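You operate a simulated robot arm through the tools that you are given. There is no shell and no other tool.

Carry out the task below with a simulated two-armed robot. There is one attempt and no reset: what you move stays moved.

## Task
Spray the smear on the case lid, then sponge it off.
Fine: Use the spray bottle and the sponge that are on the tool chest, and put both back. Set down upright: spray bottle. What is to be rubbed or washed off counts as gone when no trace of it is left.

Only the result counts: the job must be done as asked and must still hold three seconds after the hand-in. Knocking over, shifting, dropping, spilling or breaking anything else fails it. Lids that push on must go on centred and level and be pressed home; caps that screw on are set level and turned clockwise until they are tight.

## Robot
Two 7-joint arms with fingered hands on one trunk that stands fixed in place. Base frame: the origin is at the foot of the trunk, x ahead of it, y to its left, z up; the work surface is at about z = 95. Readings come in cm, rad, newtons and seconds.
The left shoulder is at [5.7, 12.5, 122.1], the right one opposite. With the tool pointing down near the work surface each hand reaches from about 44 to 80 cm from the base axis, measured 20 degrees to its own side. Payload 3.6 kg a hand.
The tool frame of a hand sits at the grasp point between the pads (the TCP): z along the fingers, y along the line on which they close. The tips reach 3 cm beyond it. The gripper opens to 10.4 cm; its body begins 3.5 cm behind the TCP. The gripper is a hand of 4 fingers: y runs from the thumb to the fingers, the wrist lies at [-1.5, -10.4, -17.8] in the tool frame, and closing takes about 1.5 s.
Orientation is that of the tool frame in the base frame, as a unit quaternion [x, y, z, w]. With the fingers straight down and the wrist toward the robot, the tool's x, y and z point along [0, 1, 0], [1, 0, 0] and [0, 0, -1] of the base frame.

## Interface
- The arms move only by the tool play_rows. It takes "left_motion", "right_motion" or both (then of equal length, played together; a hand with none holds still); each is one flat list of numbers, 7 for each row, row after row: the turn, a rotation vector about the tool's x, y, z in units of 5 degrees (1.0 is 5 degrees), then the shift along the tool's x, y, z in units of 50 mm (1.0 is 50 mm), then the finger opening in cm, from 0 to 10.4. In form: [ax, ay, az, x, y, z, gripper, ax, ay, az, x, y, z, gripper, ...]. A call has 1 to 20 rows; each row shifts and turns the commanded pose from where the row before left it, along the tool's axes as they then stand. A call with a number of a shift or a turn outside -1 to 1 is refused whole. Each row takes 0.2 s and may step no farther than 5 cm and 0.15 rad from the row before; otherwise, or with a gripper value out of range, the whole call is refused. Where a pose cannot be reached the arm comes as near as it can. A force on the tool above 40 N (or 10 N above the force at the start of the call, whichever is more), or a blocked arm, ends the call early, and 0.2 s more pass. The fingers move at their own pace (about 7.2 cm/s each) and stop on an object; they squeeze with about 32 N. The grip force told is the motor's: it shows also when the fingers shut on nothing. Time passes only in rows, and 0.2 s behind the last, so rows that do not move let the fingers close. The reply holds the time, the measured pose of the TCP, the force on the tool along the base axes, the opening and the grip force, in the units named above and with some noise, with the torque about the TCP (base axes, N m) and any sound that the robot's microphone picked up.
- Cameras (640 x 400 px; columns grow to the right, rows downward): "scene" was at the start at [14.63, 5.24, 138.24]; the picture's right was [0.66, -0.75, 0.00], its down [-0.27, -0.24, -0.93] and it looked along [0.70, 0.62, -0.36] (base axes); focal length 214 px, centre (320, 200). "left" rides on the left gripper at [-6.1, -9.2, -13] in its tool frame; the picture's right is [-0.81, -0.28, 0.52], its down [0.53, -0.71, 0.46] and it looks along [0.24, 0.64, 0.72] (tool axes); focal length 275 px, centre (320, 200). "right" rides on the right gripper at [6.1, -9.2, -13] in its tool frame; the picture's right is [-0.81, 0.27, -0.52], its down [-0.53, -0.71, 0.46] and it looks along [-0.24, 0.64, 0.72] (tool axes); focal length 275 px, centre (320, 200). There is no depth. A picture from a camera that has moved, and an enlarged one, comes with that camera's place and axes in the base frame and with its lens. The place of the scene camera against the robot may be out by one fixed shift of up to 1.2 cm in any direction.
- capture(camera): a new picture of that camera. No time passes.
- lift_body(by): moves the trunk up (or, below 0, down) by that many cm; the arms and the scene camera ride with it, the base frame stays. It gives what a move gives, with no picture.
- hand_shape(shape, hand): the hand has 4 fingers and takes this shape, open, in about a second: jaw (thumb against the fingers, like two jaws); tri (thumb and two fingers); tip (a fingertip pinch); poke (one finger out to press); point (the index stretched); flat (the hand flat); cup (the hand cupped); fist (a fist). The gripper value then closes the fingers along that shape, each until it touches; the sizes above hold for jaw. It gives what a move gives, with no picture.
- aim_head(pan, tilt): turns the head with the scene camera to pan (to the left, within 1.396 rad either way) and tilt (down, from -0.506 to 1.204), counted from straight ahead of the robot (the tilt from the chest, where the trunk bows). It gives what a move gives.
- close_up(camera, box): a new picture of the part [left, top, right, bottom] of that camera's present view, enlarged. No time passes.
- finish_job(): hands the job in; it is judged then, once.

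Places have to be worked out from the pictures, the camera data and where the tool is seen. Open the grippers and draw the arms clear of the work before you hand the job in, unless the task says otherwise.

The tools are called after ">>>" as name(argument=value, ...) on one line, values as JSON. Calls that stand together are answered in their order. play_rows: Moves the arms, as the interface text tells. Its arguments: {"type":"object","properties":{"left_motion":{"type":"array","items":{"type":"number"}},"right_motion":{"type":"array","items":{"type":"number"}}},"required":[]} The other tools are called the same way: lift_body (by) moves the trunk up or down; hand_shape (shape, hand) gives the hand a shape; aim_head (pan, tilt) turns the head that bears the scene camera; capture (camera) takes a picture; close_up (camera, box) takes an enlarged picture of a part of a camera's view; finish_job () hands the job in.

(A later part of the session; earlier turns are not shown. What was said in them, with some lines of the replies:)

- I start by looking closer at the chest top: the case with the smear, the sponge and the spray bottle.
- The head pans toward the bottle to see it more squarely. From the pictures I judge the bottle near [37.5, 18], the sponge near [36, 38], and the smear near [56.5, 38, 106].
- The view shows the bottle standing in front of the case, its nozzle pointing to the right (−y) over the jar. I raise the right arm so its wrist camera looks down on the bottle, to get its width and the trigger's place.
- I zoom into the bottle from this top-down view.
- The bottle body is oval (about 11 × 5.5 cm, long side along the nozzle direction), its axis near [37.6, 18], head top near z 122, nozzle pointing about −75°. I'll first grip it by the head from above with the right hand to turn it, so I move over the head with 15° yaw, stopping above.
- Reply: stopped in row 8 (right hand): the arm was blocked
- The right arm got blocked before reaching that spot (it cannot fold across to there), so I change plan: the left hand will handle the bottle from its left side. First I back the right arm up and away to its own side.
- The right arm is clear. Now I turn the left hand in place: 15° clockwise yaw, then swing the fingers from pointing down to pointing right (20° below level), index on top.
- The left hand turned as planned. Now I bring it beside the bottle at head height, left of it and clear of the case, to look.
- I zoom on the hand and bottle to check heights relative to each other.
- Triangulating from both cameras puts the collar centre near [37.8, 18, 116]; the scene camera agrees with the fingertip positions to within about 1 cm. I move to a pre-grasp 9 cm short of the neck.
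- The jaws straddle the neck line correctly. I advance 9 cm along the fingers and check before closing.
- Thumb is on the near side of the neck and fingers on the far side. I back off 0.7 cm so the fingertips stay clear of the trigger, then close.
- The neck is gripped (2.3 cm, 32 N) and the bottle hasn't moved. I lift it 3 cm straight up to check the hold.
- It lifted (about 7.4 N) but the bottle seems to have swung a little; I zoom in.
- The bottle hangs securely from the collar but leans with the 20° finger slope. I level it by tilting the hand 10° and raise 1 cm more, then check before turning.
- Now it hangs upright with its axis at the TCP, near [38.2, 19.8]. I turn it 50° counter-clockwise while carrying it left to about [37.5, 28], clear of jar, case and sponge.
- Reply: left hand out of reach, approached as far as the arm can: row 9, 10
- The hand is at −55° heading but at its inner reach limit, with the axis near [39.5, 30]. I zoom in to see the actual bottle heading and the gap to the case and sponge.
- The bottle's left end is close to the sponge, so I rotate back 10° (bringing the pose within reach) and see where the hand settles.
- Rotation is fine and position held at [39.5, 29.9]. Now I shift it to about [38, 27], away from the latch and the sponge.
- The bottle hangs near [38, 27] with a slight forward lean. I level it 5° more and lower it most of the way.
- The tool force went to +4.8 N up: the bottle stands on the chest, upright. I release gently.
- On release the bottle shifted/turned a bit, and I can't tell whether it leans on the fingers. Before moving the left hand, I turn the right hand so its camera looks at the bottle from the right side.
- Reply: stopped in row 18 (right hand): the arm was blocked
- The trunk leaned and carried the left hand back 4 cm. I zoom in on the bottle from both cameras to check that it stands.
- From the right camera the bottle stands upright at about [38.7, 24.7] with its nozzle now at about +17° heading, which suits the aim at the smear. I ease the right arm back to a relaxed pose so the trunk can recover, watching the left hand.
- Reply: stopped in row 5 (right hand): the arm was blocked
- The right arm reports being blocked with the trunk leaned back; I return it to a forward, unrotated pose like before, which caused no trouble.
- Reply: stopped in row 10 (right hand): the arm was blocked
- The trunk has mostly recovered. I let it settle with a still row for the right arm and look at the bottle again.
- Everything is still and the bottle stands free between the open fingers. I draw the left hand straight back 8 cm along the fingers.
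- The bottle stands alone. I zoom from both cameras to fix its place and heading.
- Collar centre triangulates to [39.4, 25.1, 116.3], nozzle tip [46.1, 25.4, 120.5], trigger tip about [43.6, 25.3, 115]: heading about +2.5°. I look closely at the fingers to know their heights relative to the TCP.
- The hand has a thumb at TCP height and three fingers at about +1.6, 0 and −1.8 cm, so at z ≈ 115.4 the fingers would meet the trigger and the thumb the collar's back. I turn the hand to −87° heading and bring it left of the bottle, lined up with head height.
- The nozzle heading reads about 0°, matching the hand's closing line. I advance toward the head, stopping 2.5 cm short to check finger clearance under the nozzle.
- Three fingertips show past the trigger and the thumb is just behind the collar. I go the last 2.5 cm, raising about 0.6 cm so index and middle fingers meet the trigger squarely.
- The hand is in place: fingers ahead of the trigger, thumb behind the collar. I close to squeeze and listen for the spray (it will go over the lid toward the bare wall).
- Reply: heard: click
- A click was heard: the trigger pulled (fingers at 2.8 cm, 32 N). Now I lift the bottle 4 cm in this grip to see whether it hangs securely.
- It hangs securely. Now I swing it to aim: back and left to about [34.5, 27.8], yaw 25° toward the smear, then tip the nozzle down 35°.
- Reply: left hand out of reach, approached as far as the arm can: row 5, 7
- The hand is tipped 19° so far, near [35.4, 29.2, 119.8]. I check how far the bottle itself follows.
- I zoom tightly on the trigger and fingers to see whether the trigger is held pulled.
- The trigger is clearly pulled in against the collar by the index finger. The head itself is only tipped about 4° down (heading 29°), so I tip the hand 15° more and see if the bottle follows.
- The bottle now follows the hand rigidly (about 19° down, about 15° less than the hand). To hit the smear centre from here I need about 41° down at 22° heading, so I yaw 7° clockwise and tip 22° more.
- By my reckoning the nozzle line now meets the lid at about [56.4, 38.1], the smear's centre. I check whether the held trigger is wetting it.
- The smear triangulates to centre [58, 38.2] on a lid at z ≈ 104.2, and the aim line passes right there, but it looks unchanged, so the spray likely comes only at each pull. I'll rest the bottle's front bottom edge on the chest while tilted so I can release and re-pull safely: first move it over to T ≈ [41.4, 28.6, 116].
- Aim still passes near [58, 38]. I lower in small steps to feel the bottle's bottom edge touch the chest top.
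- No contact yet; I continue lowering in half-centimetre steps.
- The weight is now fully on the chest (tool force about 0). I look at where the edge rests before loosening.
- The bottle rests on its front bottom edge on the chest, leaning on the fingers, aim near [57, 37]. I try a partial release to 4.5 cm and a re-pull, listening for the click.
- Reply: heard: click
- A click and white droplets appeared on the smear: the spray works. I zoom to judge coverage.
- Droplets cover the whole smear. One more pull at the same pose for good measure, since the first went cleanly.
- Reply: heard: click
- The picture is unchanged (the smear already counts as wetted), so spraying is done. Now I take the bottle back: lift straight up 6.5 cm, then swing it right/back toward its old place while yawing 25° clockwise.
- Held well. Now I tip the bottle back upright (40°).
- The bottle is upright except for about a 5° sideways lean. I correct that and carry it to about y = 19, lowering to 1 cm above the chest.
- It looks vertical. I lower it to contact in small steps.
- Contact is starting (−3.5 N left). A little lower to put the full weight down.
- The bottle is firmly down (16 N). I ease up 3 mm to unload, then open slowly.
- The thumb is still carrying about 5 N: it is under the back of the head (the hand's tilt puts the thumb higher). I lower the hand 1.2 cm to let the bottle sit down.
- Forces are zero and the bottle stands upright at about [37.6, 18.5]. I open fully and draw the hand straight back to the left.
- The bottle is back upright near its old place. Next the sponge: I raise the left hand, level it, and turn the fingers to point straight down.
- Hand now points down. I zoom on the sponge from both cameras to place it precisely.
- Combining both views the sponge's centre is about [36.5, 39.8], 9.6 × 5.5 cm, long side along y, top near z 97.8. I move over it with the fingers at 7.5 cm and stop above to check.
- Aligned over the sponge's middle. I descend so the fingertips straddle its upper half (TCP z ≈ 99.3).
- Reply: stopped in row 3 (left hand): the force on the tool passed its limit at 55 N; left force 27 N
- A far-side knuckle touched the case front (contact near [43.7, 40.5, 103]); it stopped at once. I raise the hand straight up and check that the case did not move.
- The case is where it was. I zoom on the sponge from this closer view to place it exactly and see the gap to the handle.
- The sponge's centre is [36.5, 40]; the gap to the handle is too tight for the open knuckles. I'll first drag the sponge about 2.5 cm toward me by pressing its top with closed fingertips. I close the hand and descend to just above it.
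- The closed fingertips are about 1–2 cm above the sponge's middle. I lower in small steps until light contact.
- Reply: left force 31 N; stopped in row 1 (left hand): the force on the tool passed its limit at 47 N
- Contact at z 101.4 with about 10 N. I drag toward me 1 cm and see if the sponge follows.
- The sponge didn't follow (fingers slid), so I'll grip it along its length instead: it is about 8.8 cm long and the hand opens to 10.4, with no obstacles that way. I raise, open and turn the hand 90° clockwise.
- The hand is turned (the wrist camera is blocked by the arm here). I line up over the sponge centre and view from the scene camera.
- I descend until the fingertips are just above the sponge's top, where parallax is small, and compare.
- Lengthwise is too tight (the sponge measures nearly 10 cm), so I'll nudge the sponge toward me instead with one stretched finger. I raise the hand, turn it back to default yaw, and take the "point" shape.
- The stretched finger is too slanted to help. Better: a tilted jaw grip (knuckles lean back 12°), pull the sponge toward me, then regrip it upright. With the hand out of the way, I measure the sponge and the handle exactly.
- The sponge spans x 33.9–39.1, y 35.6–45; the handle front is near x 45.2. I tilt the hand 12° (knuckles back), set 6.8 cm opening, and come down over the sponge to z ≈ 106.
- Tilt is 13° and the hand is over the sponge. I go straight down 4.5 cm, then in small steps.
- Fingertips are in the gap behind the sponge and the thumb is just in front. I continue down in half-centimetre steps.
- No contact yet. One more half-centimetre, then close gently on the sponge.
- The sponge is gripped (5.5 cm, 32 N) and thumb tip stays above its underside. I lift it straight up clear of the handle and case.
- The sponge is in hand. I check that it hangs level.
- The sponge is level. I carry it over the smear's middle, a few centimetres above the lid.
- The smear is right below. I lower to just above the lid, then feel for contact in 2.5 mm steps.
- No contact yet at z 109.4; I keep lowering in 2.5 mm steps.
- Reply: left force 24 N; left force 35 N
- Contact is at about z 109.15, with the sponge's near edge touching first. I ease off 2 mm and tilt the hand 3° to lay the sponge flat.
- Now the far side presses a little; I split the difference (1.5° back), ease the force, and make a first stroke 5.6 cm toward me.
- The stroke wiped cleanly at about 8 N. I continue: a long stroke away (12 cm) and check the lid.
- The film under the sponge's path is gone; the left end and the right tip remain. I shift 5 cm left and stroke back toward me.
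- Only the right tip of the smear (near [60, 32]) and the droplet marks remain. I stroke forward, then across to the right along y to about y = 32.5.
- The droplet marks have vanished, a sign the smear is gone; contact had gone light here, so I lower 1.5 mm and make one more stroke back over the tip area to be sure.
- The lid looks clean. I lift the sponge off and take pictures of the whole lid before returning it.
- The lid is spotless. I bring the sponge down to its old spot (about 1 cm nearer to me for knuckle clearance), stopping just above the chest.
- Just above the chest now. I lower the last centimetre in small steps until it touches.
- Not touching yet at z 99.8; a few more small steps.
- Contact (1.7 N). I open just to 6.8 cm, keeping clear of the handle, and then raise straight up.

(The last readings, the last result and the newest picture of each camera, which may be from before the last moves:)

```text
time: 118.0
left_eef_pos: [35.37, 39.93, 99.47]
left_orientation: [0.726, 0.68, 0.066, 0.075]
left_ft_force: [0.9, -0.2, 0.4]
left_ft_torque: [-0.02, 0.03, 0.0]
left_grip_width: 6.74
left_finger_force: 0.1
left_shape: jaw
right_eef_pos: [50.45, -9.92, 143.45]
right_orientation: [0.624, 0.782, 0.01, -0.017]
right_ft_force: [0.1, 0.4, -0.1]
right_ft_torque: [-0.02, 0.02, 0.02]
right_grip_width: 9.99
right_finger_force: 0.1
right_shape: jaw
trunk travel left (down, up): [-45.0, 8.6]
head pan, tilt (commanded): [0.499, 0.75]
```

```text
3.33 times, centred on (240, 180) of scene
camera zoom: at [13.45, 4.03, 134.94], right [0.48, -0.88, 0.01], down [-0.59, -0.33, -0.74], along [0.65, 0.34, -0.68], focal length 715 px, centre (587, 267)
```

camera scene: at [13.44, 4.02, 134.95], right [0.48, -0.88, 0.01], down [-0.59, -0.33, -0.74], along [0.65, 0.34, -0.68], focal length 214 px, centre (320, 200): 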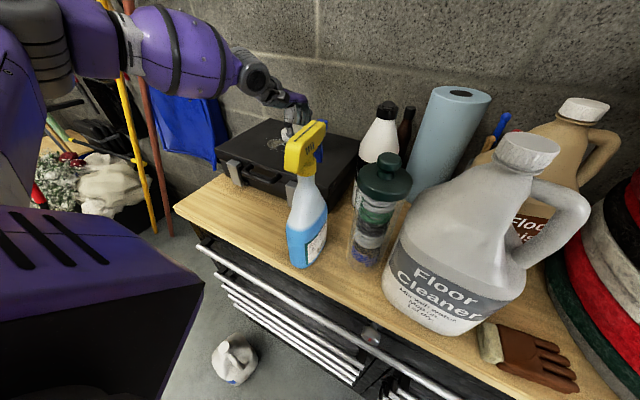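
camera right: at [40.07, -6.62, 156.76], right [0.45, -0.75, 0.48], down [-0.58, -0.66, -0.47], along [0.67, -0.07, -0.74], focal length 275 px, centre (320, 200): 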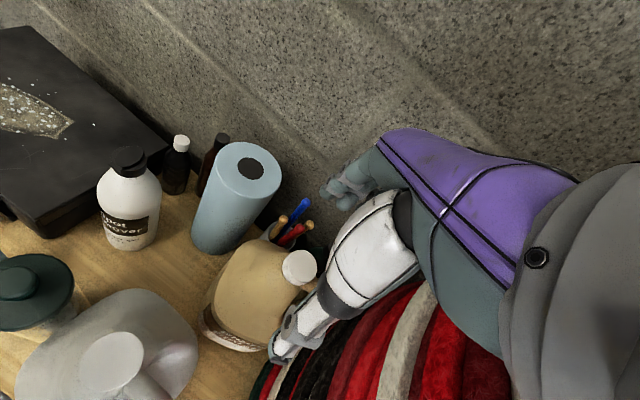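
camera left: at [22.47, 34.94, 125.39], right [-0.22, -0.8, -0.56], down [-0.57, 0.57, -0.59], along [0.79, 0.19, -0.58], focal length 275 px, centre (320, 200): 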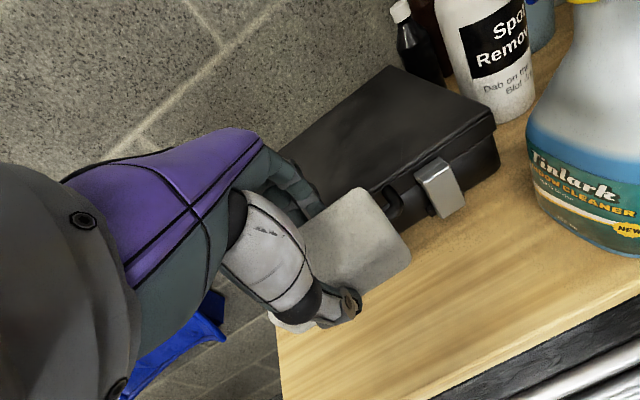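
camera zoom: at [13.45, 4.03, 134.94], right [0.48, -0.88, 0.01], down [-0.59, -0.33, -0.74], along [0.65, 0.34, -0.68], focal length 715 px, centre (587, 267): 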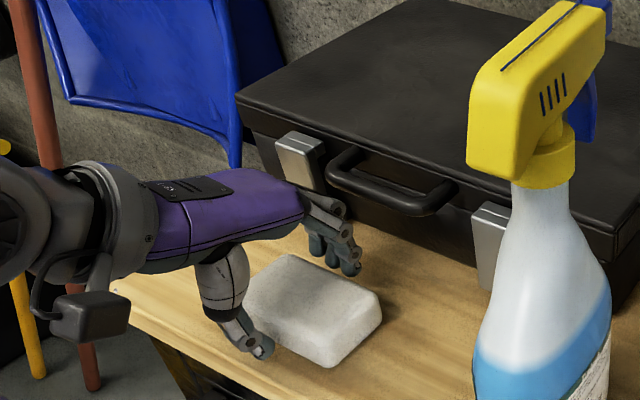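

The sponge sits free on the chest. I raise the hand straight up, well clear.

>>> play_rows(left_motion=[0, 0, 0, 0, 0.0392, -0.196, 6.8, 0, 0, 0, 0, 0.078, -0.392, 6.8, 0, 0, 0, 0, 0.137, -0.686, 6.8, 0, 0, 0, 0, 0.176, -0.88, 6.8, 0, 0, 0, 0, 0.176, -0.88, 6.8, 0, 0, 0, 0, 0.176, -0.88, 8, 0, 0, 0, 0, 0.176, -0.88, 10.4, 0, 0, 0, 0, 0, 0, 10.4])

>>> capture(camera="scene")

>>> capture(camera="left")

>>> capture(camera="right")

```text
time: 119.8
left_eef_pos: [35.29, 39.97, 124.0]
left_orientation: [0.727, 0.679, 0.066, 0.076]
left_ft_force: [0.4, -0.5, -0.5]
left_ft_torque: [-0.01, 0.01, -0.05]
left_grip_width: 10.36
left_finger_force: 0.1
left_shape: jaw
right_eef_pos: [50.19, -10.01, 143.44]
right_orientation: [0.624, 0.781, 0.01, -0.017]
right_ft_force: [-0.7, 0.3, -0.3]
right_ft_torque: [-0.03, -0.03, 0.0]
right_grip_width: 9.98
right_finger_force: 0.1
right_shape: jaw
trunk travel left (down, up): [-45.0, 8.6]
head pan, tilt (commanded): [0.499, 0.75]
```

```text
taken
camera scene: at [13.45, 4.02, 134.94], right [0.48, -0.88, 0.01], down [-0.59, -0.33, -0.74], along [0.65, 0.34, -0.68], focal length 214 px, centre (320, 200)
```

scene: 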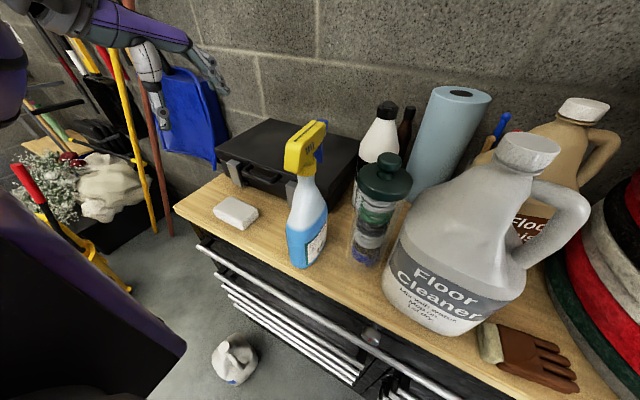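

```text
taken
camera left: at [23.22, 34.85, 135.0], right [-0.22, -0.8, -0.56], down [-0.57, 0.57, -0.59], along [0.79, 0.19, -0.58], focal length 275 px, centre (320, 200)
```

left: 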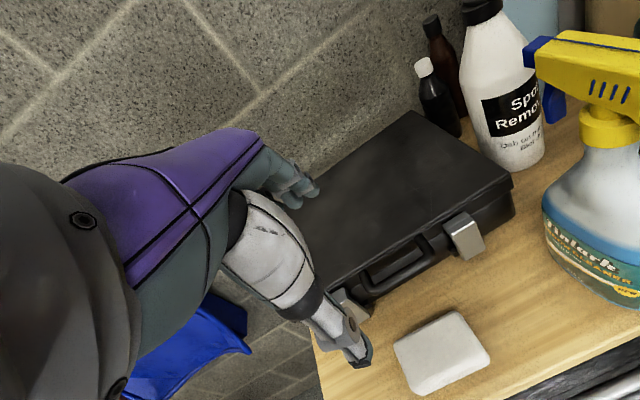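

```text
taken
camera right: at [40.13, -6.57, 156.72], right [0.45, -0.75, 0.48], down [-0.58, -0.66, -0.47], along [0.67, -0.07, -0.74], focal length 275 px, centre (320, 200)
```

right: 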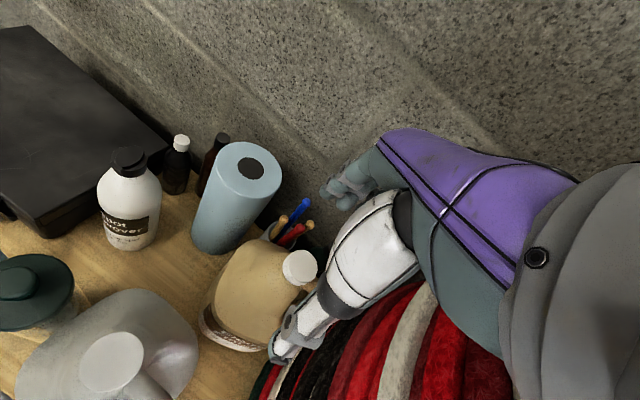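

Sponge and bottle are back on the chest, the lid is clean, nothing else moved. I draw the left arm up and back clear of the work.

>>> play_rows(left_motion=[0, 0, 0, -0.024, -0.196, -0.652, 10.4, 0, 0, 0, -0.024, -0.196, -0.652, 10.4, 0, 0, 0, -0.024, -0.196, -0.652, 10.4, 0, 0, 0, -0.024, -0.196, -0.652, 10.4, 0, 0, 0, -0.024, -0.196, -0.652, 10.4, 0, 0, 0, 0, 0, 0, 10.4])

>>> capture(camera="scene")

>>> close_up(camera="scene", box=[180, 100, 420, 280])

>>> capture(camera="left")

```text
time: 121.2
left_eef_pos: [27.28, 40.11, 139.01]
left_orientation: [0.727, 0.679, 0.065, 0.076]
left_ft_force: [0.1, -0.1, 0.0]
left_ft_torque: [0.03, 0.02, 0.01]
left_grip_width: 10.37
left_finger_force: 0.1
left_shape: jaw
right_eef_pos: [50.43, -9.92, 143.3]
right_orientation: [0.623, 0.782, 0.011, -0.017]
right_ft_force: [-1.0, 0.0, -0.1]
right_ft_torque: [-0.02, 0.01, -0.02]
right_grip_width: 9.99
right_finger_force: 0.1
right_shape: jaw
trunk travel left (down, up): [-45.0, 8.6]
head pan, tilt (commanded): [0.499, 0.75]
```

```text
taken
camera scene: at [13.45, 4.03, 134.94], right [0.48, -0.88, 0.01], down [-0.59, -0.33, -0.74], along [0.65, 0.34, -0.68], focal length 214 px, centre (320, 200)
```

scene: 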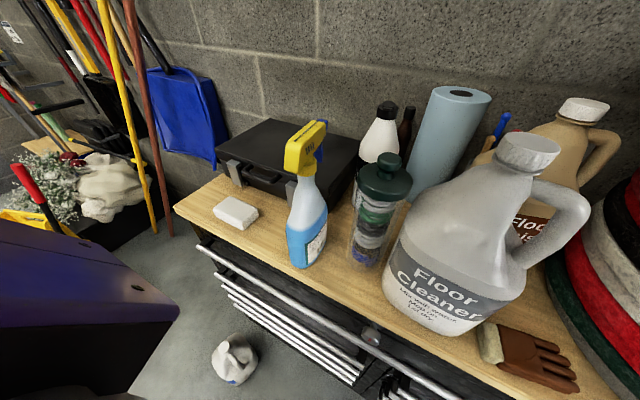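

```text
2.22 times, centred on (300, 190) of scene
camera zoom: at [13.45, 4.03, 134.94], right [0.48, -0.88, 0.01], down [-0.59, -0.33, -0.74], along [0.65, 0.34, -0.68], focal length 477 px, centre (364, 222)
```

zoom: 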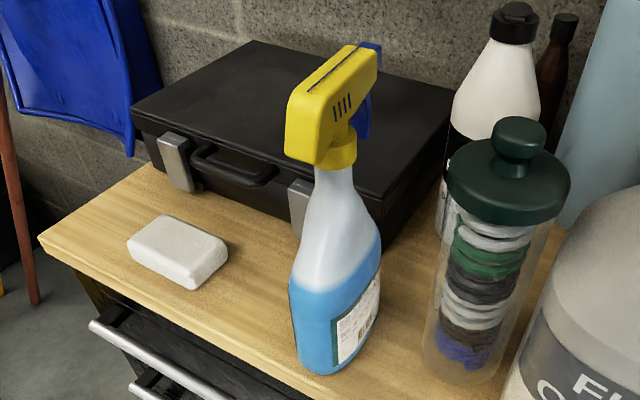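

```text
taken
camera left: at [15.17, 34.95, 150.1], right [-0.22, -0.8, -0.56], down [-0.57, 0.57, -0.59], along [0.79, 0.19, -0.58], focal length 275 px, centre (320, 200)
```

left: 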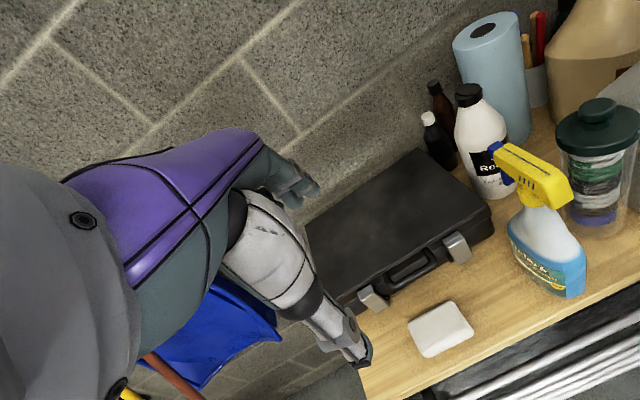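

Every view shows a clean lid, the bottle upright near its old place, the sponge back on the chest, and the other items undisturbed. Both hands are open and clear, so I hand the job in.

>>> finish_job()

```text
The job is handed in.
```

The smear was sprayed and sponged off, and the final pictures show no trace of it on the case lid. I handed the job in; no verdict has come back.

- **Spray bottle:** it stands upright on the tool chest, within about 1 cm of where it started. Its nozzle now points toward the case instead of toward the jar.
- **Sponge:** it is back on the chest, about 1 cm nearer the robot than before, because the case handle left too little room for the fingers.
- **Unplanned contact:** while reaching for the sponge, the left hand knocked the case front (the handle, I think) and the push reached 55 N before the arm stopped. Pictures from before and after show no sign that the case moved.
- **Extra spray:** the first trigger pull, a test, went over the case toward the bare wall. The next two pulls were aimed at the smear.

Both hands are open and clear of the work.
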